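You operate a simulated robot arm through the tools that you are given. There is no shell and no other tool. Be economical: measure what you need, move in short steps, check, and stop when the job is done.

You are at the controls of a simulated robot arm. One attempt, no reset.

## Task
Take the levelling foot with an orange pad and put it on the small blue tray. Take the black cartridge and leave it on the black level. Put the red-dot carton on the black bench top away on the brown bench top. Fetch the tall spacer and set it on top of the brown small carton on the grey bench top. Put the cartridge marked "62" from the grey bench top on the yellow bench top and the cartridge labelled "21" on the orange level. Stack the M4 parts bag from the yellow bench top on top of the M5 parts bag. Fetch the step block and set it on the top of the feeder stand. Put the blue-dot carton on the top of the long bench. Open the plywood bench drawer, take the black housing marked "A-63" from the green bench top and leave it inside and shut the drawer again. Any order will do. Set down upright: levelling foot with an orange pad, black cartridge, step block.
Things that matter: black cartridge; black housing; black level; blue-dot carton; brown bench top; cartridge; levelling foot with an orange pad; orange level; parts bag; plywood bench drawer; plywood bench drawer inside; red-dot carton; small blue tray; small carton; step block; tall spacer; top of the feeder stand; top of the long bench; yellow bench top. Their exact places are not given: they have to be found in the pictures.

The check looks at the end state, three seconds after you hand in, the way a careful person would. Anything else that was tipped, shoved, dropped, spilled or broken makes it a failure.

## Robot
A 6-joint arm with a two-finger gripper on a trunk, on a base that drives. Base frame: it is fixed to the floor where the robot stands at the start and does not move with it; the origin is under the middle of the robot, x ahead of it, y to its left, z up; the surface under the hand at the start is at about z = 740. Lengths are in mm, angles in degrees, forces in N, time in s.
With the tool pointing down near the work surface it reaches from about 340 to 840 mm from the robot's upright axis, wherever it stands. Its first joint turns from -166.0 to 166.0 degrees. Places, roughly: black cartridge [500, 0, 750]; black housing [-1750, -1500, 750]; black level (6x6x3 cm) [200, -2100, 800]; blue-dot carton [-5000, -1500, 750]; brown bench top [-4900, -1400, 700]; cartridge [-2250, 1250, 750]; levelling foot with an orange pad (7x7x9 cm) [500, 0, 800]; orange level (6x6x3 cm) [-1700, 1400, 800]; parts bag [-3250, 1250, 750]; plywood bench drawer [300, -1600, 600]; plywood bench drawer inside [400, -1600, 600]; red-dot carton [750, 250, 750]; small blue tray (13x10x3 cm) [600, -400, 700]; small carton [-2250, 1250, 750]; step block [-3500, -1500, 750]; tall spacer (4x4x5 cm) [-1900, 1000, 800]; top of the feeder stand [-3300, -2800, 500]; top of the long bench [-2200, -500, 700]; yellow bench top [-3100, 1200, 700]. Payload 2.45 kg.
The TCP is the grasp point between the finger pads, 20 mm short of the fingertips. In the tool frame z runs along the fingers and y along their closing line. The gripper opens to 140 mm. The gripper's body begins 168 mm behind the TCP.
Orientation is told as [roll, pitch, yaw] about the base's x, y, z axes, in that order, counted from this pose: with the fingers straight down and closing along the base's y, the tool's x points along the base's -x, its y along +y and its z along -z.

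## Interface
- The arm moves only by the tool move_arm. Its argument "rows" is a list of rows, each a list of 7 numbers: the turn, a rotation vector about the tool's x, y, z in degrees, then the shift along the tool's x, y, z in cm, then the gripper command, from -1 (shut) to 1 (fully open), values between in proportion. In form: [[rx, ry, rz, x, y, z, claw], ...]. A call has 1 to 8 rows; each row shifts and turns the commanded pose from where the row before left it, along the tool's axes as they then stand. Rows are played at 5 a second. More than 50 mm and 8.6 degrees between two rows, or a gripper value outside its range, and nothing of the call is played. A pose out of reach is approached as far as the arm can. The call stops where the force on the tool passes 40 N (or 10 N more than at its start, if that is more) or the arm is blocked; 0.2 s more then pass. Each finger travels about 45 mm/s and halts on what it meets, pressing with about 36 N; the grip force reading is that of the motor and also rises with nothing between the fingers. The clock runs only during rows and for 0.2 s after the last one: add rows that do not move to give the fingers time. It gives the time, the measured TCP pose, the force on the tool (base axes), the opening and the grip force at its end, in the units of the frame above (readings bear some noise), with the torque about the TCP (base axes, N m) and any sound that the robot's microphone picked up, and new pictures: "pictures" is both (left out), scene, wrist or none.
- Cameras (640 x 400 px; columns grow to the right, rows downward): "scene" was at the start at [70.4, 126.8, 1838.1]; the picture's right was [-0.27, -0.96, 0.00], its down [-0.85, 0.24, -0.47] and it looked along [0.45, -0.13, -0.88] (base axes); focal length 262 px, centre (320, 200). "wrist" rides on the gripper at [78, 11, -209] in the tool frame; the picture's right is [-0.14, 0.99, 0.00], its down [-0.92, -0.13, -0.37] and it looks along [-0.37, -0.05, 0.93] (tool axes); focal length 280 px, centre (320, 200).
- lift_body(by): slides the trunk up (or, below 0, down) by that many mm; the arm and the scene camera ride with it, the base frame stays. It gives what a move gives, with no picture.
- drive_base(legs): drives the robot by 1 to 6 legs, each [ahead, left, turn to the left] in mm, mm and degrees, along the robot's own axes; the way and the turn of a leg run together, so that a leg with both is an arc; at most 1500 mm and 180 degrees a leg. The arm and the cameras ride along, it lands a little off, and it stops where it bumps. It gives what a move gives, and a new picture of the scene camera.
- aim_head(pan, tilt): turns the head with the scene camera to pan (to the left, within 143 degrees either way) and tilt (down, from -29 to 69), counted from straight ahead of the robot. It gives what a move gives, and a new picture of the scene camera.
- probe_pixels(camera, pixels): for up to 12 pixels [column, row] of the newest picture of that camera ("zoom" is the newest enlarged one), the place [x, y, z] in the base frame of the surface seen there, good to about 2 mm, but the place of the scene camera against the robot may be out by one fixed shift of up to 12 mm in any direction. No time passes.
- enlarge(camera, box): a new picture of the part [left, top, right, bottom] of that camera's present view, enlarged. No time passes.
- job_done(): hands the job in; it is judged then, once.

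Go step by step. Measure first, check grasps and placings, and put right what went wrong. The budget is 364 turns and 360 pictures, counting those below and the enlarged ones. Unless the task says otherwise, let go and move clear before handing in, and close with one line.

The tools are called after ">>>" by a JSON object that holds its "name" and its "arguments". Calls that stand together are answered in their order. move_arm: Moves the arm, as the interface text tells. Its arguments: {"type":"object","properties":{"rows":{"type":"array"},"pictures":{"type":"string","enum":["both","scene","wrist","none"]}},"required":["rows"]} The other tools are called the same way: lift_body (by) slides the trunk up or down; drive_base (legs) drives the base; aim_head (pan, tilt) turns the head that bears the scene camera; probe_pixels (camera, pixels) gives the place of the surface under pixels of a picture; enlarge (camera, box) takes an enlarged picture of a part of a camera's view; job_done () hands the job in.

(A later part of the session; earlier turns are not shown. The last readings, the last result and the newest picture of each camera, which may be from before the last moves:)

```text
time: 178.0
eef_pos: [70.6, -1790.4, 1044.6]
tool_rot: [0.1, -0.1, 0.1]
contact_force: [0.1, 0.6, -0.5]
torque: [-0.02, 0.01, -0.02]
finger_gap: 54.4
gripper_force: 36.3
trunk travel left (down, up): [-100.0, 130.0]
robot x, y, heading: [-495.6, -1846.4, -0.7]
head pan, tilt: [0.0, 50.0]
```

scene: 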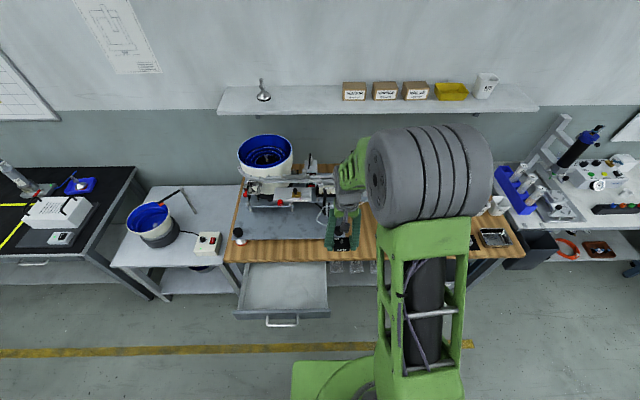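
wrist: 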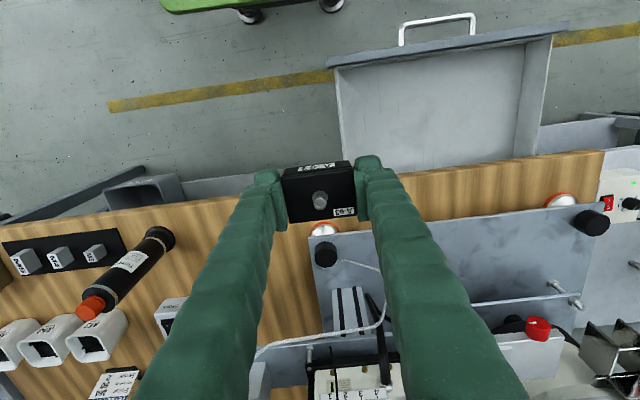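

Moving over the open drawer (40,−1595).

>>> {"name": "move_arm", "arguments": {"rows": [[0, 0, 0, 0.6, 3.9, 0, -1], [0, 0, 0, 0.6, 3.9, 0, -1], [0, 0, 0, 0.6, 3.9, 0, -1], [0, 0, 0, 0.6, 3.9, 3, -1], [0, 0, 0, 0.6, 3.9, 3, -1], [0, 0, 0, 0, 0, 5, -1], [0, 0, 0, 0, 0, 5, -1], [0, 0, 0, 0, 0, 5, -1]], "pictures": "wrist"}}

>>> {"name": "probe_pixels", "arguments": {"camera": "wrist", "pixels": [[320, 120], [230, 150], [400, 120], [320, 85], [420, 230], [230, 230]]}}

```text
time: 179.8
eef_pos: [42.1, -1593.6, 833.9]
tool_rot: [0.1, -0.1, 0.1]
contact_force: [-0.7, -0.7, -0.5]
torque: [0.0, 0.0, 0.02]
finger_gap: 54.4
gripper_force: 35.7
trunk travel left (down, up): [-100.0, 130.0]
robot x, y, heading: [-493.2, -1846.7, -1.1]
head pan, tilt: [0.0, 50.0]
```

wrist: 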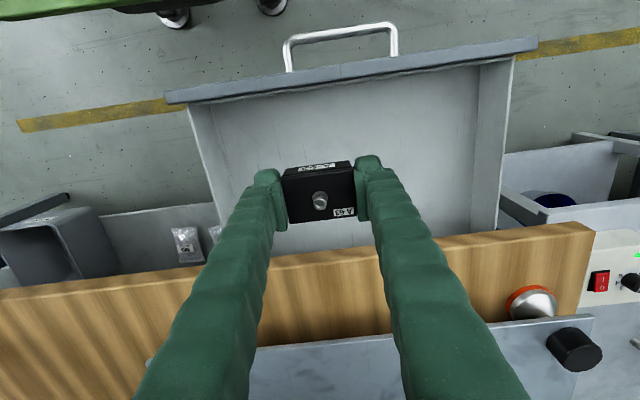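

```text
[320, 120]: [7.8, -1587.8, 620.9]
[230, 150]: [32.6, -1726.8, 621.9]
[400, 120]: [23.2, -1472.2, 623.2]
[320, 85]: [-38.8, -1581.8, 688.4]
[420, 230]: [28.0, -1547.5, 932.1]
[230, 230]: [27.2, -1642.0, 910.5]
```

>>> {"name": "move_arm", "arguments": {"rows": [[0, 0, 0, 0, 0, 5, -1], [0, 0, 0, 0, 0, 5, -1], [0, 0, 0, 0, 0, 5, -1], [0, 0, 0, 0, 0, 3, -1], [0, 0, 0, 0, 0, 0.6, -1], [0, 0, 0, 0, 0, 0, -1]], "pictures": "wrist"}}

```text
time: 181.2
eef_pos: [41.5, -1594.6, 648.7]
tool_rot: [0.1, 0.0, 0.1]
contact_force: [0.5, 0.5, -0.6]
torque: [-0.01, 0.0, 0.02]
finger_gap: 54.6
gripper_force: 35.6
trunk travel left (down, up): [-100.0, 130.0]
robot x, y, heading: [-492.2, -1844.6, -1.3]
head pan, tilt: [0.0, 50.0]
```

wrist: 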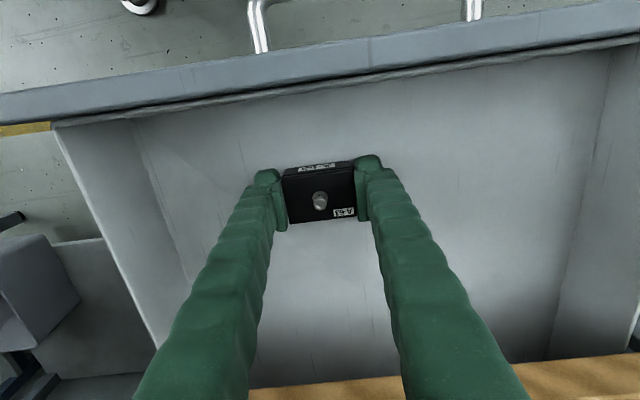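

Nearly at the floor. Two more millimetres, then release and rise.

>>> {"name": "move_arm", "arguments": {"rows": [[0, 0, 0, 0, 0, 0.2, -1], [0, 0, 0, 0, 0, 0, -0.5], [0, 0, 0, 0, 0, 0, 0.1], [0, 0, 0, 0, 0, 0, 0.1], [0, 0, 0, 0, 0, -3, 0.1], [0, 0, 0, 0, 0, -5, 0.1], [0, 0, 0, 0, 0, -5, 0.1], [0, 0, 0, 0, 0, -5, 0.1]], "pictures": "wrist"}}

```text
time: 183.0
eef_pos: [37.9, -1593.0, 828.5]
tool_rot: [0.1, 0.0, 0.2]
contact_force: [1.1, -0.5, 0.9]
torque: [-0.02, 0.0, 0.0]
finger_gap: 77.1
gripper_force: 0.1
trunk travel left (down, up): [-100.0, 130.0]
robot x, y, heading: [-494.4, -1840.2, -1.0]
head pan, tilt: [0.0, 50.0]
```

wrist: 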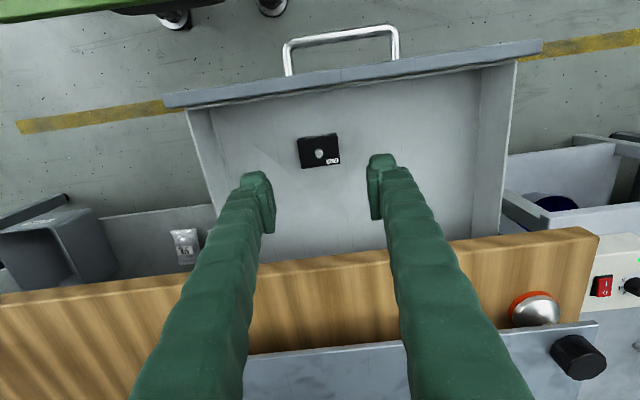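

Housing lies in the drawer. Next, close it: hand goes in front of the handle with fingers shut.

>>> {"name": "move_arm", "arguments": {"rows": [[0, 0, 0, 4.9, 1, 0, -0.4], [0, 0, 0, 4.9, 1, 0, -1], [0, 0, 0, 4.9, 1, 0, -1], [0, 0, 0, 4.9, 1, 0, -1], [0, 0, 0, 0.5, 0, 4.9, -1], [0, 0, 0, 0, 0, 4.9, -1], [0, 0, 0, 0, 0, 4.9, -1], [0, 0, 0, 0, 0, 0.9, -1]], "pictures": "wrist"}}

```text
time: 184.8
eef_pos: [-159.8, -1555.0, 670.7]
tool_rot: [0.1, -0.1, 0.1]
contact_force: [0.4, 0.0, -0.5]
torque: [-0.04, 0.04, 0.02]
finger_gap: 0.0
gripper_force: 29.4
trunk travel left (down, up): [-100.0, 130.0]
robot x, y, heading: [-495.2, -1841.0, -0.9]
head pan, tilt: [0.0, 50.0]
```

wrist: 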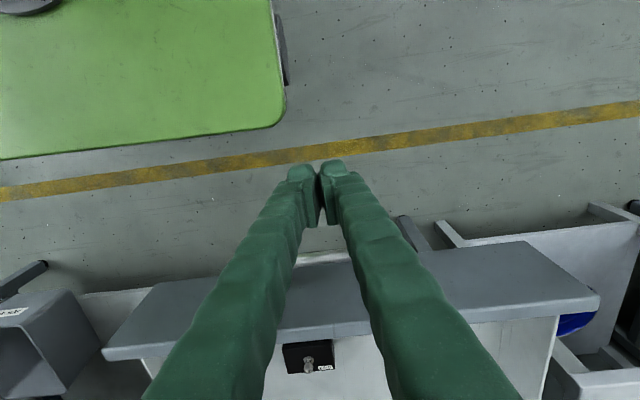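

Pushing +x about 29 cm in gentle steps (will stop on force).

>>> {"name": "move_arm", "arguments": {"rows": [[0, 0, 0, -3.5, 0, 0, -1], [0, 0, 0, -3, 0, 0, -1], [0, 0, 0, -3, 0, 0, -1], [0, 0, 0, -3, 0, 0, -1], [0, 0, 0, -3, 0, 0, -1], [0, 0, 0, -3, 0, 0, -1], [0, 0, 0, -3, 0, 0, -1], [0, 0, 0, -3, 0, 0, -1]], "pictures": "wrist"}}

```text
time: 186.6
eef_pos: [84.7, -1553.5, 673.0]
tool_rot: [0.1, -0.1, 0.1]
contact_force: [0.7, -0.6, 0.1]
torque: [0.01, 0.01, 0.03]
finger_gap: 0.0
gripper_force: 29.5
trunk travel left (down, up): [-100.0, 130.0]
robot x, y, heading: [-492.8, -1845.4, -1.0]
head pan, tilt: [0.0, 50.0]
```

wrist: 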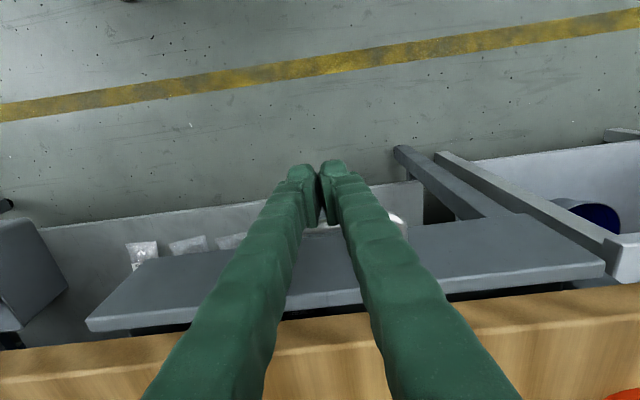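

>>> {"name": "move_arm", "arguments": {"rows": [[0, 0, 0, -2, 0, 0, -1], [0, 0, 0, -1.5, 0, 0, -1], [0, 0, 0, -1, 0, 0, -1], [0, 0, 0, -0.5, 0, 0, -1], [0, 0, 0, -0.5, 0, 0, -1]], "pictures": "wrist"}}

>>> {"name": "aim_head", "arguments": {"pan": 25, "tilt": 45}}

```text
time: 187.8
eef_pos: [131.7, -1555.4, 671.4]
tool_rot: [-0.1, 0.4, 0.2]
contact_force: [-37.7, 2.1, 11.9]
torque: [0.15, 0.21, 0.12]
finger_gap: 5.9
gripper_force: 29.4
trunk travel left (down, up): [-100.0, 130.0]
robot x, y, heading: [-492.8, -1845.6, -1.0]
head pan, tilt: [0.0, 50.0]
```

wrist: 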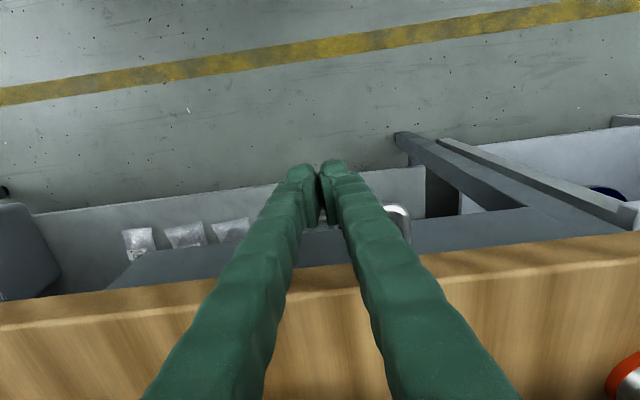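

```text
time: 188.7
eef_pos: [131.2, -1555.6, 671.8]
tool_rot: [-0.1, 0.4, 0.2]
contact_force: [-48.7, 15.6, 1.9]
torque: [0.4, 0.54, 0.42]
finger_gap: 6.1
gripper_force: 29.2
trunk travel left (down, up): [-100.0, 130.0]
robot x, y, heading: [-491.7, -1843.5, -1.1]
head pan, tilt: [25.0, 45.0]
```

scene: 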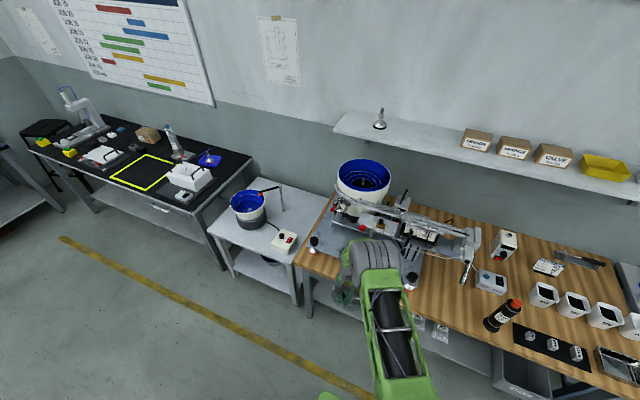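

Drawer hit its stop. Backing off and up, then check it's shut.

>>> {"name": "move_arm", "arguments": {"rows": [[0, 0, 0, 3, 0, 0, -1], [0, 0, 0, 4, 0, 0, -1], [0, 0, 0, 4, 0, -3, -1], [0, 0, 0, 0, 0, -5, 0], [0, 0, 0, 0, 0, -5, 0], [0, 0, 0, 0, 0, -5, 0]], "pictures": "wrist"}}

>>> {"name": "probe_pixels", "arguments": {"camera": "wrist", "pixels": [[320, 150], [340, 140], [300, 150], [360, 130], [320, 170]]}}

```text
time: 190.1
eef_pos: [28.6, -1555.9, 851.9]
tool_rot: [0.1, -0.1, 0.1]
contact_force: [-0.3, 0.2, 0.3]
torque: [0.02, -0.07, 0.0]
finger_gap: 69.5
gripper_force: 0.1
trunk travel left (down, up): [-100.0, 130.0]
robot x, y, heading: [-495.1, -1846.3, -1.1]
head pan, tilt: [25.0, 45.0]
```

wrist: 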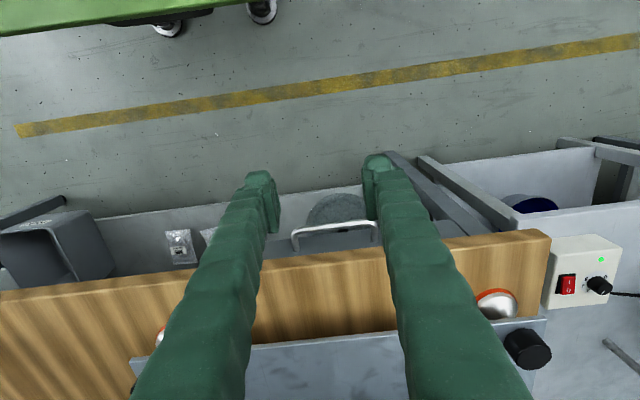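

```text
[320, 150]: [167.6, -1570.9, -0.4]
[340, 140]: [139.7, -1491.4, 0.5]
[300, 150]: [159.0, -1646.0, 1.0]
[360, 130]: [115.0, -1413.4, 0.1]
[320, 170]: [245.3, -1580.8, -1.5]
```

>>> {"name": "probe_pixels", "arguments": {"camera": "wrist", "pixels": [[335, 225], [300, 231], [355, 223], [330, 242], [310, 245]]}}

```text
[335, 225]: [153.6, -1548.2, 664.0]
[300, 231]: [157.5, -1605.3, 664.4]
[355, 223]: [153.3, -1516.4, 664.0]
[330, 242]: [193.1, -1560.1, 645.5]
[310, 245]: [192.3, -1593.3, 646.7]
```

Drawer is shut (front at x≈193). Next the red-dot carton: raise the hand and drive to the black bench.

>>> {"name": "move_arm", "arguments": {"rows": [[0, 0, 0, 0, -4, -3, 1], [0, 0, 0, 0, -4, -3, 1], [0, 0, 0, 0, -4, -3, 1], [0, 0, 0, 0, -4, -3, 1], [0, 0, 0, 0, -4, -3, 1], [0, 0, 0, 0, -4, -3, 1]], "pictures": "none"}}

>>> {"name": "drive_base", "arguments": {"legs": [[0, 1000, 1], [0, 1000, 0], [475, 0, 0]]}}

>>> {"name": "move_arm", "arguments": {"rows": [[0, 0, 0, 0, 0, 0, 1]], "pictures": "wrist"}}

```text
time: 191.5
eef_pos: [27.5, -1795.9, 1032.6]
tool_rot: [0.2, 0.0, 0.0]
contact_force: [-0.5, -0.1, 0.0]
torque: [0.01, -0.02, 0.0]
finger_gap: 140.2
gripper_force: 0.1
trunk travel left (down, up): [-100.0, 130.0]
robot x, y, heading: [-490.5, -1840.4, -1.1]
head pan, tilt: [25.0, 45.0]
```

```text
time: 211.8
eef_pos: [501.4, 220.5, 1032.6]
tool_rot: [0.2, 0.0, 1.1]
contact_force: [0.8, 0.3, -0.4]
torque: [0.0, 0.02, 0.0]
finger_gap: 139.9
gripper_force: 0.1
trunk travel left (down, up): [-100.0, 130.0]
robot x, y, heading: [-23.2, 162.9, -0.2]
head pan, tilt: [25.0, 45.0]
```

scene: 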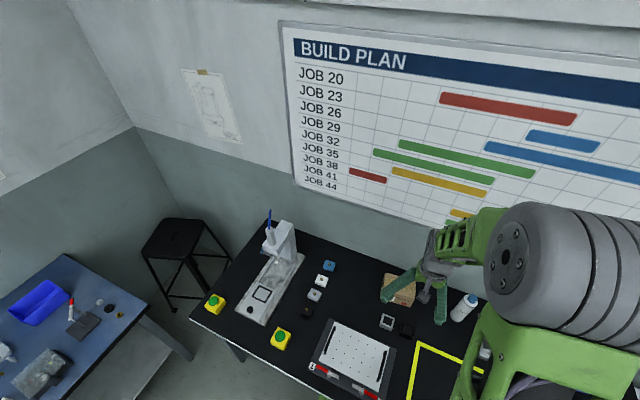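

```text
time: 212.2
eef_pos: [501.6, 219.1, 1032.2]
tool_rot: [0.1, -0.1, 1.0]
contact_force: [0.3, -0.1, 0.7]
torque: [-0.02, -0.01, -0.02]
finger_gap: 140.2
gripper_force: 0.1
trunk travel left (down, up): [-100.0, 130.0]
robot x, y, heading: [-21.3, 160.2, -0.2]
head pan, tilt: [25.0, 45.0]
```

wrist: 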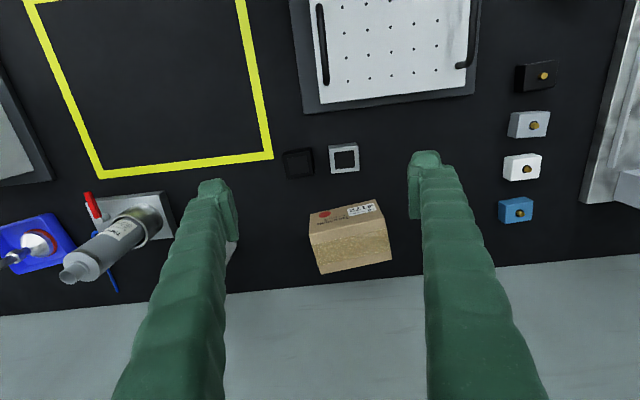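

>>> {"name": "enlarge", "arguments": {"camera": "wrist", "box": [290, 180, 410, 290]}}

>>> {"name": "probe_pixels", "arguments": {"camera": "wrist", "pixels": [[310, 212], [376, 202], [312, 240], [384, 233], [390, 260], [323, 271], [350, 245], [345, 215], [318, 232], [383, 222]]}}

```text
3.64 times, centred on (350, 235) of wrist
```

zoom: 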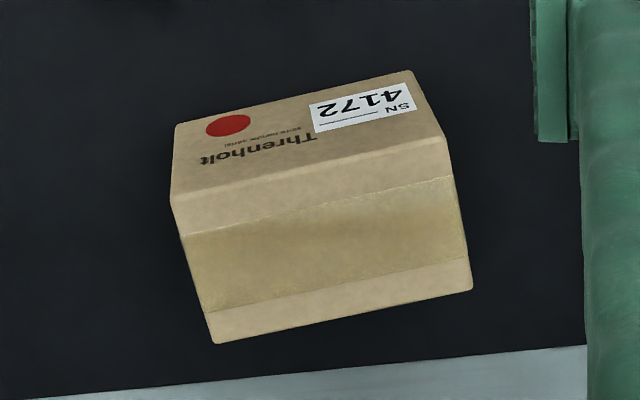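

```text
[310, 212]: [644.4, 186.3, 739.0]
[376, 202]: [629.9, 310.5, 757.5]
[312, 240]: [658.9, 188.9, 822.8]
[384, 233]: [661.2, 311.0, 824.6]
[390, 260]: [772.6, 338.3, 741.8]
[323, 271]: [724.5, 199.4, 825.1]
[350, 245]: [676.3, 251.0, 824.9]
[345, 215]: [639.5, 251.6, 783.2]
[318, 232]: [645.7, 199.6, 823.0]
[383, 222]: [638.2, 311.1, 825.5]
```

Carton centre ≈ (683,254), top z 825, 79 mm across roughly x (azimuth 8°). Rotating the tool 83° so the fingers close across it.

>>> {"name": "move_arm", "arguments": {"rows": [[0, 0, 8.3, 0, 0, 0, 1], [0, 0, 8.3, 0, 0, 0, 1], [0, 0, 8.3, 0, 0, 0, 1], [0, 0, 8.3, 0, 0, 0, 1], [0, 0, 8.3, 0, 0, 0, 1], [0, 0, 8.3, 0, 0, 0, 1], [0, 0, 8.3, 0, 0, 0, 1], [0, 0, 8.3, 0, 0, 0, 1]], "pictures": "none"}}

>>> {"name": "move_arm", "arguments": {"rows": [[0, 0, 8.3, 0, 0, 0, 1], [0, 0, 8.3, 0, 0, 0, 1], [0, 0, 0, 0.25, 4.6, 0, 0.8], [0, 0, 0, 0.25, 4.6, 0, 0.8], [0, 0, 0, 0.25, 4.6, 0, 0.8], [0, 0, 0, 0.2, 4.6, 0, 0.8], [0, 0, 0, 0, 0, 4.5, 0.8]], "pictures": "wrist"}}

```text
time: 213.9
eef_pos: [501.9, 219.4, 1032.2]
tool_rot: [0.0, 0.1, -65.4]
contact_force: [-0.1, 0.3, 1.1]
torque: [-0.02, 0.0, -0.01]
finger_gap: 140.0
gripper_force: 0.0
trunk travel left (down, up): [-100.0, 130.0]
robot x, y, heading: [-23.3, 158.3, 0.2]
head pan, tilt: [25.0, 45.0]
```

```text
time: 215.6
eef_pos: [682.3, 254.4, 985.6]
tool_rot: [0.1, 0.1, -81.9]
contact_force: [0.3, 0.2, -0.1]
torque: [-0.02, 0.03, 0.0]
finger_gap: 126.0
gripper_force: 0.2
trunk travel left (down, up): [-100.0, 130.0]
robot x, y, heading: [-20.9, 159.5, -0.1]
head pan, tilt: [25.0, 45.0]
```

wrist: 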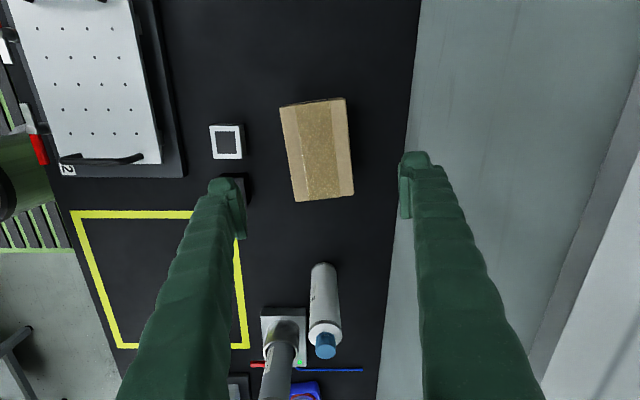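

>>> {"name": "probe_pixels", "arguments": {"camera": "wrist", "pixels": [[282, 108], [343, 99], [353, 193], [296, 201], [288, 150], [348, 145], [318, 150], [232, 180], [405, 120]]}}

```text
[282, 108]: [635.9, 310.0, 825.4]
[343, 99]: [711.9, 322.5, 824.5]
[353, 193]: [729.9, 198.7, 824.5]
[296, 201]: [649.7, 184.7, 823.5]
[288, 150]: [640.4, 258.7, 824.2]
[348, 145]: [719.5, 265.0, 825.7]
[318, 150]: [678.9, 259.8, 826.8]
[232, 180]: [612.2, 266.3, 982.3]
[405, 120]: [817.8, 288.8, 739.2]
```

Aligned. Descending to z≈793 and closing.

>>> {"name": "move_arm", "arguments": {"rows": [[0, 0, -1, 0, 0, 5, 0.7], [0, 0, 0, 0, 0, 5, 0.7], [0, 0, 0, 0, 0, 5, 0.7], [0, 0, 0, 0, 0, 4.2, 0.7], [0, 0, 0, 0, 0, 0, 0], [0, 0, 0, 0, 0, 0, -1], [0, 0, 0, 0, 0, 0, -1], [0, 0, 0, 0, 0, 0, -1]], "pictures": "wrist"}}

```text
time: 217.3
eef_pos: [680.8, 256.2, 793.3]
tool_rot: [0.1, 0.1, -80.9]
contact_force: [-4.0, -1.1, 1.3]
torque: [-0.02, -0.05, -0.11]
finger_gap: 93.5
gripper_force: 36.0
trunk travel left (down, up): [-100.0, 130.0]
robot x, y, heading: [-21.8, 158.3, -0.1]
head pan, tilt: [25.0, 45.0]
```

wrist: 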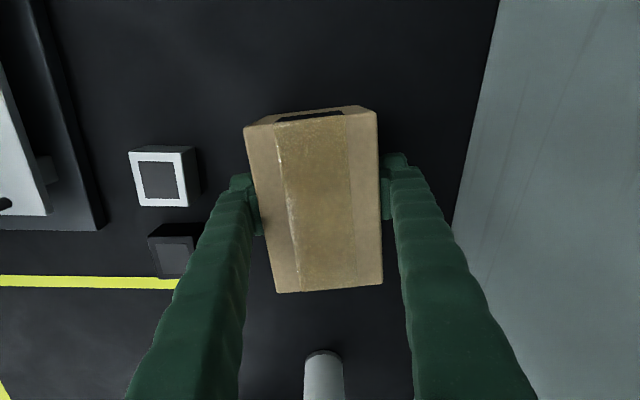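

>>> {"name": "move_arm", "arguments": {"rows": [[0, 0, 0, 0, 0, 0, -1], [0, 0, 0, 0, 0, -2, -1], [0, 0, 0, 0, 0, -4, -1], [0, 0, 0, 0, 0, -5, -1], [0, 0, 0, 0, 0, -5, -1], [0, 0, 0, 0, 0, -5, -1], [0, 0, 0, 0, 0, -5, -1]], "pictures": "wrist"}}

```text
time: 218.9
eef_pos: [681.7, 254.1, 1056.6]
tool_rot: [0.2, 0.2, -80.9]
contact_force: [-1.0, 0.3, -3.8]
torque: [-0.01, -0.04, -0.01]
finger_gap: 93.1
gripper_force: 35.8
trunk travel left (down, up): [-100.0, 130.0]
robot x, y, heading: [-19.6, 162.3, 0.2]
head pan, tilt: [25.0, 45.0]
```

wrist: 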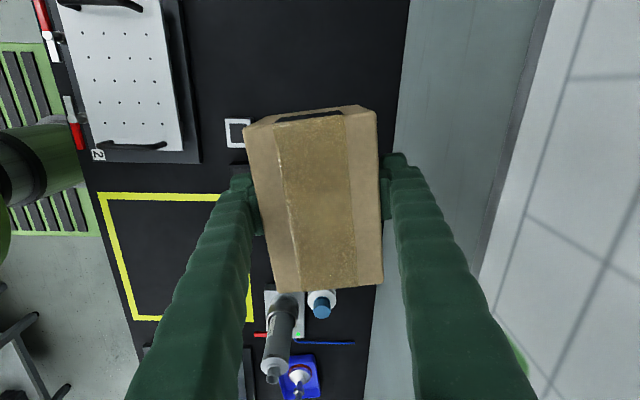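

Carton lifted. Retracting it and backing out, turning toward the far end of the room.

>>> {"name": "move_arm", "arguments": {"rows": [[0, 0, 0, 0.5, -4.5, 0, -1], [0, 0, 0, 0.5, -4.5, 0, -1], [0, 0, 0, 0.5, -4.5, 0, -1], [0, 0, 0, 0.5, -4.5, 0, -1]], "pictures": "none"}}

>>> {"name": "drive_base", "arguments": {"legs": [[-600, 150, 0], [0, 0, 180]]}}

>>> {"name": "aim_head", "arguments": {"pan": 0, "tilt": 25}}

```text
time: 219.9
eef_pos: [499.1, 245.7, 1055.9]
tool_rot: [0.2, 0.1, -80.9]
contact_force: [-0.1, 0.2, -3.8]
torque: [0.03, -0.06, 0.0]
finger_gap: 93.1
gripper_force: 35.5
trunk travel left (down, up): [-100.0, 130.0]
robot x, y, heading: [-18.9, 159.5, -0.1]
head pan, tilt: [25.0, 45.0]
```

```text
time: 230.9
eef_pos: [-1134.5, 193.6, 1055.6]
tool_rot: [0.2, 0.1, 102.9]
contact_force: [0.9, 0.0, -3.8]
torque: [0.0, -0.01, -0.01]
finger_gap: 92.8
gripper_force: 35.6
trunk travel left (down, up): [-100.0, 130.0]
robot x, y, heading: [-623.4, 312.6, -176.2]
head pan, tilt: [25.0, 45.0]
```

scene: 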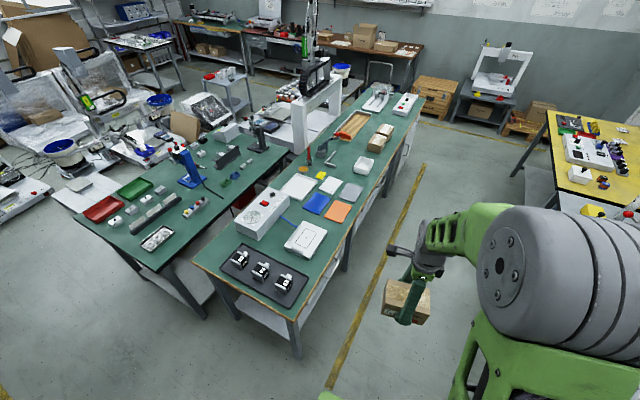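

```text
time: 231.8
eef_pos: [-1134.5, 192.8, 1055.1]
tool_rot: [0.1, 0.1, 102.9]
contact_force: [0.2, -0.4, -4.5]
torque: [0.02, 0.01, 0.02]
finger_gap: 92.3
gripper_force: 35.6
trunk travel left (down, up): [-100.0, 130.0]
robot x, y, heading: [-620.5, 313.0, -176.0]
head pan, tilt: [0.0, 25.0]
```

scene: 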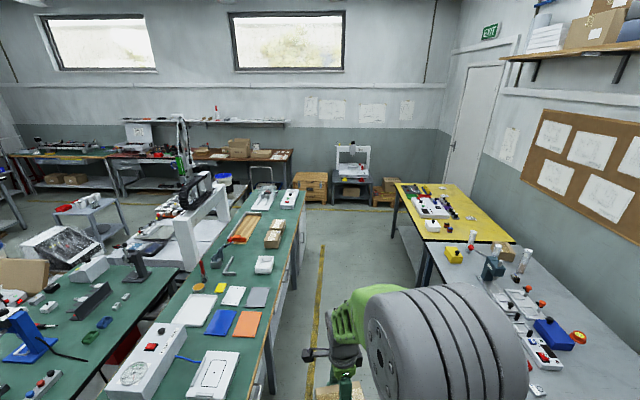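

>>> {"name": "probe_pixels", "arguments": {"camera": "scene", "pixels": [[300, 200], [270, 345], [283, 235], [318, 300], [270, 155], [295, 160], [195, 155], [240, 150], [420, 255], [395, 195], [330, 190], [310, 215]]}}

>>> {"name": "enlarge", "arguments": {"camera": "scene", "box": [10, 100, 330, 250]}}

```text
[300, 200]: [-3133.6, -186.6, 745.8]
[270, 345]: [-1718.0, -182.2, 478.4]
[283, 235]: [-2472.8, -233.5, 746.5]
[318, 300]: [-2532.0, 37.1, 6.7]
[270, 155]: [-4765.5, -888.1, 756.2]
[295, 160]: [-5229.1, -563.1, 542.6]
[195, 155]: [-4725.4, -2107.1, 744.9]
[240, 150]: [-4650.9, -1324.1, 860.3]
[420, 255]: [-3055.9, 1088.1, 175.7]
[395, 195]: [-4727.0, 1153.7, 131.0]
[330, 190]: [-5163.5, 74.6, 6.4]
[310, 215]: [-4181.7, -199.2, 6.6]
```

```text
2.00 times, centred on (170, 175) of scene
```

zoom: 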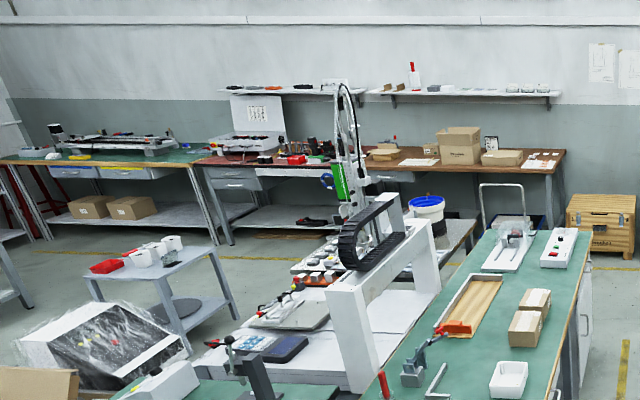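

The aisle y≈+300 is clear. Driving down it to x≈−3950, then looking.

>>> {"name": "drive_base", "arguments": {"legs": [[0, 0, -4], [1100, 0, 0], [1100, 0, 0], [1050, 0, 0]]}}

>>> {"name": "aim_head", "arguments": {"pan": 45, "tilt": 35}}

```text
time: 248.3
eef_pos: [-4420.7, 229.1, 1055.4]
tool_rot: [0.1, 0.1, 99.4]
contact_force: [0.3, -0.1, -4.2]
torque: [-0.02, -0.03, 0.02]
finger_gap: 92.3
gripper_force: 35.4
trunk travel left (down, up): [-100.0, 130.0]
robot x, y, heading: [-3898.4, 316.6, -179.9]
head pan, tilt: [0.0, 25.0]
```

scene: 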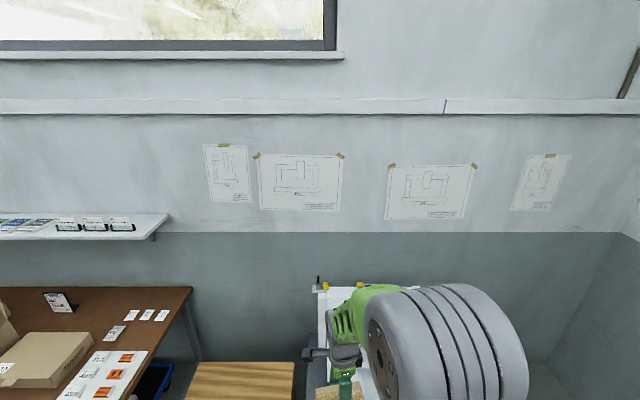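

```text
time: 249.4
eef_pos: [-4420.5, 228.8, 1055.4]
tool_rot: [0.1, 0.1, 99.4]
contact_force: [1.0, -0.6, -4.6]
torque: [-0.01, -0.02, -0.01]
finger_gap: 92.6
gripper_force: 36.8
trunk travel left (down, up): [-100.0, 130.0]
robot x, y, heading: [-3903.9, 316.9, -180.1]
head pan, tilt: [45.0, 35.0]
```

scene: 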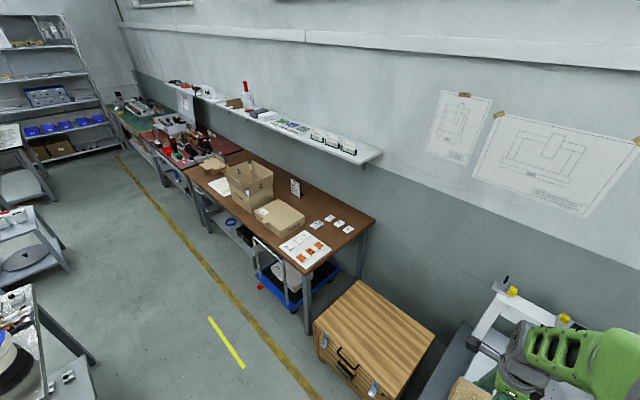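

>>> {"name": "enlarge", "arguments": {"camera": "scene", "box": [180, 140, 390, 280]}}

>>> {"name": "probe_pixels", "arguments": {"camera": "scene", "pixels": [[280, 215], [250, 185], [235, 160], [335, 225], [310, 245], [345, 215], [370, 222], [310, 265], [200, 180], [360, 315], [285, 270], [300, 190]]}}

```text
2.86 times, centred on (285, 210) of scene
```

zoom: 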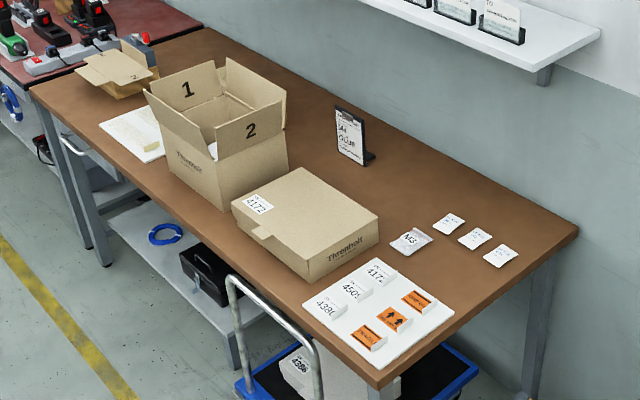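

```text
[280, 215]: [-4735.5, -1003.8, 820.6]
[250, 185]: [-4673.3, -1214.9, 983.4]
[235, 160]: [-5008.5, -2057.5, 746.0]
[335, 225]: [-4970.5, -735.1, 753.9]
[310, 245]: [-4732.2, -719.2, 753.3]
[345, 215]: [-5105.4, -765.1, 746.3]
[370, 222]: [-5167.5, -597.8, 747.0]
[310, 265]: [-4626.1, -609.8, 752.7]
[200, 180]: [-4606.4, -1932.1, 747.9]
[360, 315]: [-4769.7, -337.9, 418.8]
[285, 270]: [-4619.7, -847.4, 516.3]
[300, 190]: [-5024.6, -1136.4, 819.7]
```

>>> {"name": "probe_pixels", "arguments": {"camera": "scene", "pixels": [[260, 238], [254, 240], [280, 248], [262, 268], [285, 305], [230, 250], [225, 345], [180, 250], [110, 330], [60, 260], [40, 300]]}}

>>> {"name": "aim_head", "arguments": {"pan": 90, "tilt": 40}}

```text
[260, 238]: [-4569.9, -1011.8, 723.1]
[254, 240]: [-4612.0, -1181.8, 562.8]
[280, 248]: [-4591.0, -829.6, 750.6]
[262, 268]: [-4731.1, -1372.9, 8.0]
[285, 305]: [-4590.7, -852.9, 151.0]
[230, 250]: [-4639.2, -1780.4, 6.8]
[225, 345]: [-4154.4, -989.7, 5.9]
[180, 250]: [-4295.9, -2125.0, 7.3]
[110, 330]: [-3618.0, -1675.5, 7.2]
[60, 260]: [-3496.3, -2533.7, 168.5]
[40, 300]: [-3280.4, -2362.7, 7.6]
```

```text
time: 250.5
eef_pos: [-4419.5, 230.0, 1054.3]
tool_rot: [0.1, 0.0, 99.2]
contact_force: [0.3, 0.0, -4.6]
torque: [0.02, -0.02, 0.01]
finger_gap: 92.4
gripper_force: 35.4
trunk travel left (down, up): [-100.0, 130.0]
robot x, y, heading: [-3900.1, 317.1, -179.8]
head pan, tilt: [90.0, 40.0]
```

scene: 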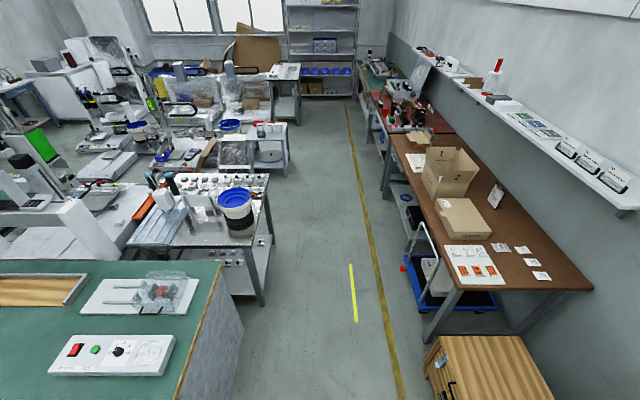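

Corridor is wide enough. Raising the trunk 100 mm for clearance over the open box, then sidling to y≈−1400.

>>> {"name": "lift_body", "arguments": {"by": 100}}

>>> {"name": "drive_base", "arguments": {"legs": [[50, 0, 0], [0, 900, 0], [0, 820, 0]]}}

>>> {"name": "aim_head", "arguments": {"pan": 8, "tilt": 42}}

```text
time: 251.9
eef_pos: [-4421.0, 229.7, 1154.4]
tool_rot: [0.1, 0.1, 99.3]
contact_force: [0.1, -0.5, -3.2]
torque: [-0.06, -0.01, -0.01]
finger_gap: 92.8
gripper_force: 36.2
trunk travel left (down, up): [-200.0, 30.0]
robot x, y, heading: [-3903.9, 316.4, -179.8]
head pan, tilt: [90.0, 40.0]
```

```text
time: 267.9
eef_pos: [-4467.5, -1498.6, 1154.9]
tool_rot: [0.1, 0.1, 99.6]
contact_force: [-0.1, -0.7, -3.3]
torque: [0.01, -0.01, -0.06]
finger_gap: 92.4
gripper_force: 35.7
trunk travel left (down, up): [-200.0, 30.0]
robot x, y, heading: [-3948.7, -1405.8, -179.8]
head pan, tilt: [90.0, 40.0]
```

scene: 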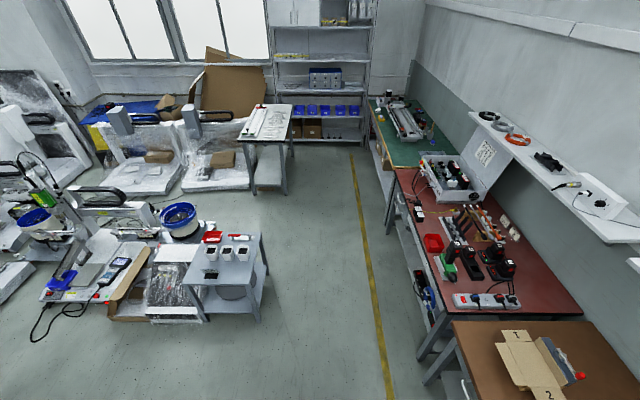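

```text
time: 269.4
eef_pos: [-4466.3, -1497.2, 1153.9]
tool_rot: [0.2, 0.1, 99.7]
contact_force: [0.7, -0.5, -3.6]
torque: [0.0, -0.01, -0.01]
finger_gap: 92.7
gripper_force: 36.0
trunk travel left (down, up): [-200.0, 30.0]
robot x, y, heading: [-3945.3, -1405.6, -179.4]
head pan, tilt: [8.0, 42.0]
```

scene: 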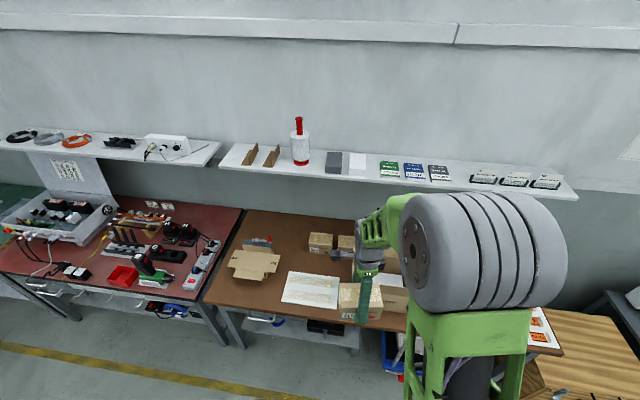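

>>> {"name": "enlarge", "arguments": {"camera": "scene", "box": [200, 205, 420, 335]}}

>>> {"name": "probe_pixels", "arguments": {"camera": "scene", "pixels": [[320, 237], [320, 247], [346, 237], [285, 255], [258, 265], [310, 288], [240, 225], [300, 230], [285, 225], [240, 300], [370, 295]]}}

```text
2.91 times, centred on (310, 270) of scene
```

zoom: 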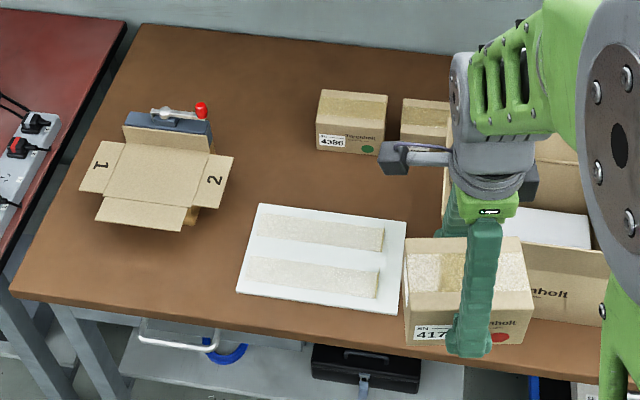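

```text
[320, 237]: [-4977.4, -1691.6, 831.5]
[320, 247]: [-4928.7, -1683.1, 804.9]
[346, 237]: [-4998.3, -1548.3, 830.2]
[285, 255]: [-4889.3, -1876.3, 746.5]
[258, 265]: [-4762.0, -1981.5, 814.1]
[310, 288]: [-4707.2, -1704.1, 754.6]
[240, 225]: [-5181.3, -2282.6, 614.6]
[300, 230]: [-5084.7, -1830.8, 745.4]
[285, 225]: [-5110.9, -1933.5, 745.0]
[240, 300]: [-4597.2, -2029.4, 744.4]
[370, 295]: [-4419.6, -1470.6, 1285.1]
```

Free spot at about (−4930,−1830) between the folded box and the green-dot carton. The second small carton at (−4998,−1548) may be the blue-dot one. Driving in.

>>> {"name": "drive_base", "arguments": {"legs": [[0, 333, 0], [290, 0, 0]]}}

>>> {"name": "move_arm", "arguments": {"rows": [[0, 0, 0, 0, 4, 0, -1], [0, 0, 0, 0, 4, 0, -1], [0, 0, 0, 0, 4, 0, -1], [0, 0, 0, 0, 3, 0, -1]], "pictures": "both"}}

```text
time: 274.5
eef_pos: [-4758.4, -1832.4, 1154.2]
tool_rot: [-0.1, 0.0, 99.9]
contact_force: [-0.8, 0.4, -4.7]
torque: [-0.01, -0.06, -0.01]
finger_gap: 92.6
gripper_force: 36.1
trunk travel left (down, up): [-200.0, 30.0]
robot x, y, heading: [-4240.1, -1741.8, -179.6]
head pan, tilt: [8.0, 42.0]
```

scene: 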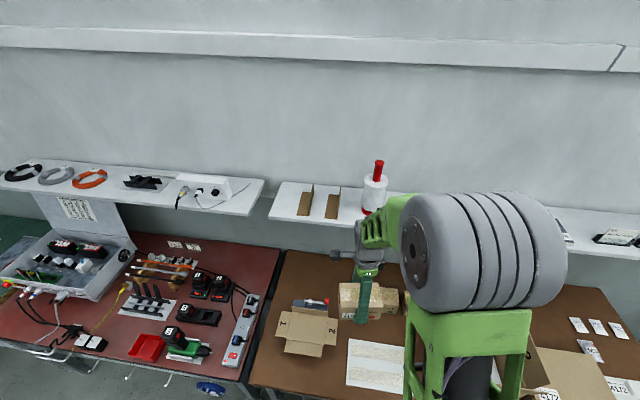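

```text
time: 275.5
eef_pos: [-4905.4, -1860.5, 1155.6]
tool_rot: [0.0, 0.0, 99.8]
contact_force: [-0.8, -0.1, -4.0]
torque: [0.0, -0.01, 0.03]
finger_gap: 92.5
gripper_force: 36.2
trunk travel left (down, up): [-200.0, 30.0]
robot x, y, heading: [-4238.7, -1739.7, -179.6]
head pan, tilt: [8.0, 42.0]
```

scene: 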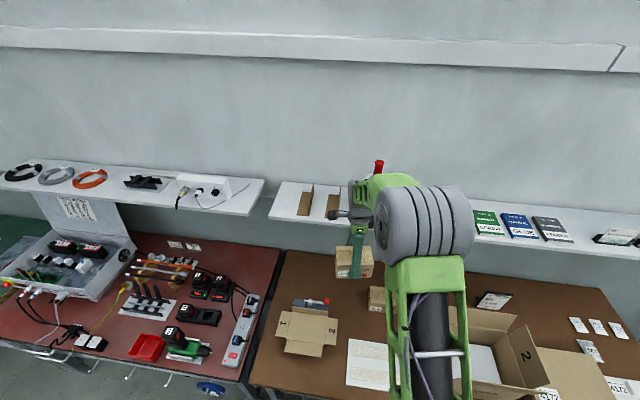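
wrist: 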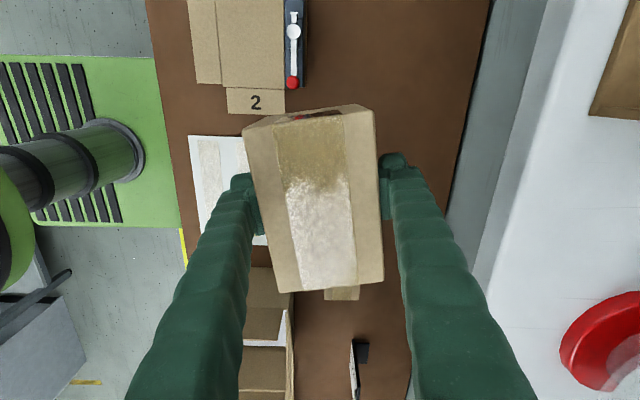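

>>> {"name": "probe_pixels", "arguments": {"camera": "wrist", "pixels": [[490, 30], [515, 120], [540, 60], [500, 230], [255, 100], [293, 80], [400, 60], [450, 100], [340, 293], [420, 300]]}}

>>> {"name": "probe_pixels", "arguments": {"camera": "scene", "pixels": [[300, 212], [420, 215], [375, 293], [328, 342], [340, 300], [370, 310]]}}

```text
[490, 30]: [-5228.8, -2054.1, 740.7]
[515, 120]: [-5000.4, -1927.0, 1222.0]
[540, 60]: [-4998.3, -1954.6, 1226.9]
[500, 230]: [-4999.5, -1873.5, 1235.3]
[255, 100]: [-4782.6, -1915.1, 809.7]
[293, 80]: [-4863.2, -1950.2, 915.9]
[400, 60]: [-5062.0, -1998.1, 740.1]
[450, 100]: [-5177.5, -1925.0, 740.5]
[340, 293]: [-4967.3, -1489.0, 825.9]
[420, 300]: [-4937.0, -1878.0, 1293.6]
```

```text
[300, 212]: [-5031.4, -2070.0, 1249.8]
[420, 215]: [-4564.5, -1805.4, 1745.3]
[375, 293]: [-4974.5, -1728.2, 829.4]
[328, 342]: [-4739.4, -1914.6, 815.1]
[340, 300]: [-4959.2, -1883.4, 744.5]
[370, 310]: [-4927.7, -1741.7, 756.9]
```

Shelf edge is at x≈−5000; so place at about (−4890,−1825), squared to the bench. Rotating, shifting, and lowering.

>>> {"name": "move_arm", "arguments": {"rows": [[0, 0, 5, -1.2, -0.5, 0, -1], [0, 0, 4.8, -1.2, -0.5, 0, -1], [0, 0, 0, -1.1, -0.5, 4, -1], [0, 0, 0, 0, 0, 5, -1], [0, 0, 0, 0, 0, 5, -1], [0, 0, 0, 0, 0, 5, -1], [0, 0, 0, 0, 0, 5, -1]], "pictures": "both"}}

```text
time: 277.1
eef_pos: [-4896.5, -1824.2, 916.3]
tool_rot: [0.1, 0.2, 89.9]
contact_force: [-1.0, -0.4, -3.8]
torque: [0.01, -0.1, 0.0]
finger_gap: 92.6
gripper_force: 36.1
trunk travel left (down, up): [-200.0, 30.0]
robot x, y, heading: [-4240.7, -1739.3, -179.8]
head pan, tilt: [8.0, 42.0]
```

scene: 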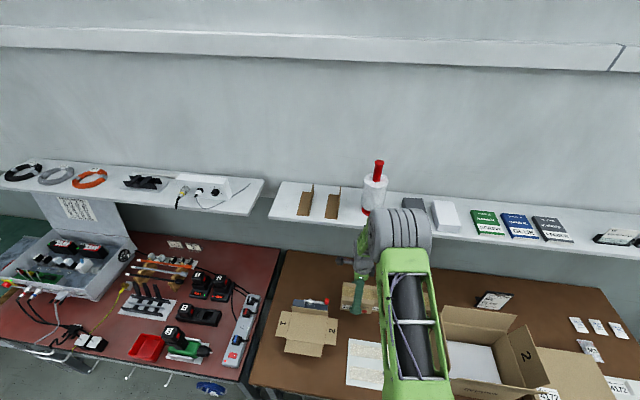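
wrist: 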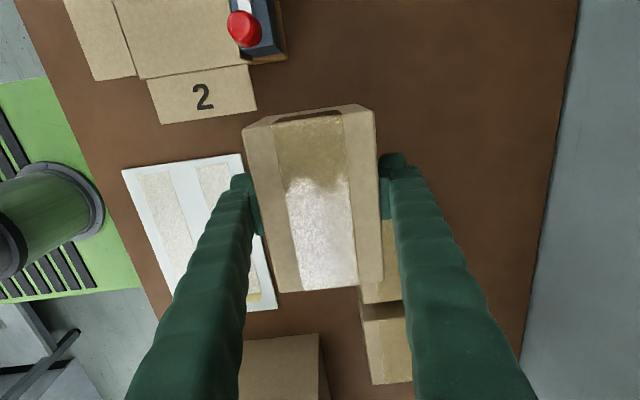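

>>> {"name": "probe_pixels", "arguments": {"camera": "wrist", "pixels": [[390, 235], [392, 270], [370, 295], [255, 105], [200, 118], [385, 330], [405, 370]]}}

```text
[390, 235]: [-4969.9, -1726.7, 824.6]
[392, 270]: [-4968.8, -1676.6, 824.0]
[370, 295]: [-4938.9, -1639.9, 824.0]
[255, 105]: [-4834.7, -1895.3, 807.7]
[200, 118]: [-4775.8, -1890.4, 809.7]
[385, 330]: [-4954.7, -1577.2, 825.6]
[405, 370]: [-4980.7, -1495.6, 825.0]
```

Clearances OK (18 mm and 15 mm). Lowering.

>>> {"name": "move_arm", "arguments": {"rows": [[0, 0, 0, 0, 0, 4, -1], [0, 0, 0, 0, 0, 4, -1], [0, 0, 0, 0, 0, 3, -1], [0, 0, 0, 0, 0, 0.7, -1], [0, 0, 0, 0, 0, 0, -1]], "pictures": "none"}}

>>> {"name": "move_arm", "arguments": {"rows": [[0, 0, 0, 0, 0, 0.3, -1], [0, 0, 0, 0, 0, 0, -1]], "pictures": "none"}}

```text
time: 278.1
eef_pos: [-4900.0, -1821.3, 803.2]
tool_rot: [0.6, 0.2, 89.9]
contact_force: [5.1, -2.5, 18.4]
torque: [0.37, -0.81, 0.28]
finger_gap: 92.9
gripper_force: 35.9
trunk travel left (down, up): [-200.0, 30.0]
robot x, y, heading: [-4238.5, -1737.8, -179.6]
head pan, tilt: [8.0, 42.0]
stopped in row 5: the force on the tool passed its limit at 42 N (the readings are from after the stop); the commanded pose is now the measured one
```

```text
time: 278.7
eef_pos: [-4902.0, -1821.5, 802.0]
tool_rot: [0.9, 0.4, 89.8]
contact_force: [1.7, 3.1, 38.7]
torque: [-0.21, -1.91, 0.33]
finger_gap: 93.2
gripper_force: 35.6
trunk travel left (down, up): [-200.0, 30.0]
robot x, y, heading: [-4238.8, -1742.5, -179.6]
head pan, tilt: [8.0, 42.0]
```

>>> {"name": "move_arm", "arguments": {"rows": [[0, 0, 0, 0, 0, -0.3, -1]], "pictures": "both"}}

>>> {"name": "enlarge", "arguments": {"camera": "scene", "box": [290, 250, 450, 350]}}

```text
time: 279.1
eef_pos: [-4901.5, -1821.0, 803.2]
tool_rot: [0.8, 0.2, 90.0]
contact_force: [-3.7, 4.0, 14.3]
torque: [0.07, -0.56, 0.21]
finger_gap: 92.9
gripper_force: 35.9
trunk travel left (down, up): [-200.0, 30.0]
robot x, y, heading: [-4238.7, -1745.2, -179.5]
head pan, tilt: [8.0, 42.0]
```

scene: 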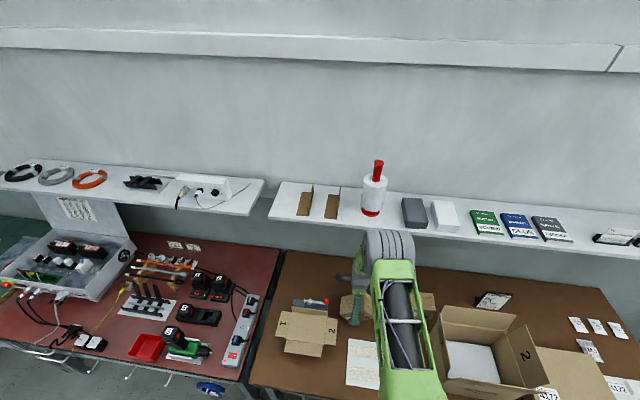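
wrist: 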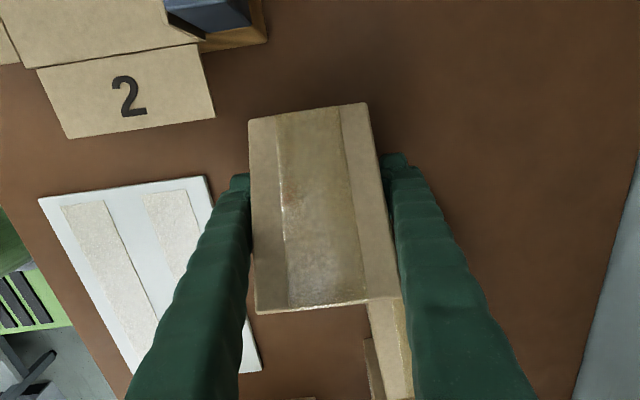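

```text
4.00 times, centred on (370, 300) of scene
```

zoom: 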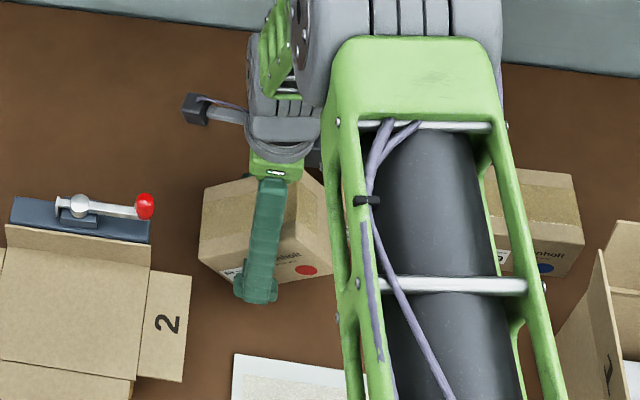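

>>> {"name": "probe_pixels", "arguments": {"camera": "wrist", "pixels": [[260, 130], [360, 115], [265, 300], [365, 290], [310, 210], [395, 250], [380, 330], [375, 380], [300, 330]]}}

```text
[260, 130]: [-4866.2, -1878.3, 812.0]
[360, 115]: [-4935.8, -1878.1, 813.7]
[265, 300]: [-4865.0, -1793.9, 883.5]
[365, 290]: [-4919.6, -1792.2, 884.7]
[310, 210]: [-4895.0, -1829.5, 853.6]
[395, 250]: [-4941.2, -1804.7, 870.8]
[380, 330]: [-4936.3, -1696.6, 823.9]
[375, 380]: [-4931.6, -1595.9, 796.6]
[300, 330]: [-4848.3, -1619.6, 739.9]
```

The carton's far end caught the green-dot carton's edge and it pivoted ~40° in the grip. Lifting straight up and looking.

>>> {"name": "move_arm", "arguments": {"rows": [[0, 0, 0, 0, 0, -3, -1], [0, 0, 0, 0, 0, -4, -1], [0, 0, 0, 0, 0, -5, -1], [0, 0, 0, 1.4, -1, -3, -1]], "pictures": "wrist"}}

>>> {"name": "probe_pixels", "arguments": {"camera": "wrist", "pixels": [[260, 130], [360, 115], [265, 290], [365, 285], [310, 210], [385, 330], [385, 280], [215, 110]]}}

```text
time: 280.1
eef_pos: [-4889.0, -1837.5, 950.2]
tool_rot: [0.6, 0.1, 89.9]
contact_force: [-0.4, -0.2, -4.2]
torque: [-0.02, 0.04, -0.02]
finger_gap: 93.1
gripper_force: 35.8
trunk travel left (down, up): [-200.0, 30.0]
robot x, y, heading: [-4235.4, -1745.2, -179.6]
head pan, tilt: [8.0, 42.0]
```

wrist: 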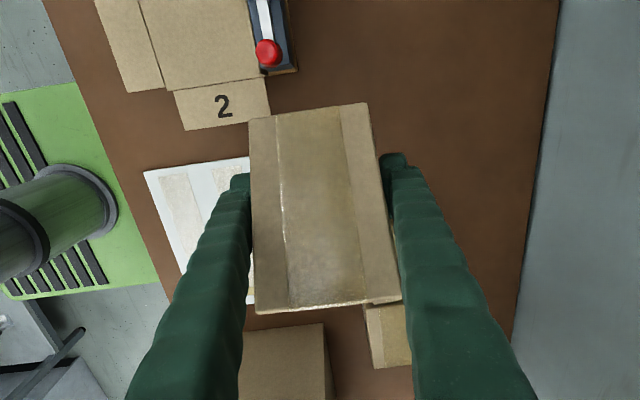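

```text
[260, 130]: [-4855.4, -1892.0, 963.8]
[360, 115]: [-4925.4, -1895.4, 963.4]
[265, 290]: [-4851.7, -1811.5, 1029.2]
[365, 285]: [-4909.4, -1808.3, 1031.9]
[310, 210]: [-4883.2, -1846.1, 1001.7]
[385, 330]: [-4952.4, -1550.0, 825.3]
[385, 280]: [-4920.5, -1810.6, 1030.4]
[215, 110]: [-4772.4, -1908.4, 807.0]
```

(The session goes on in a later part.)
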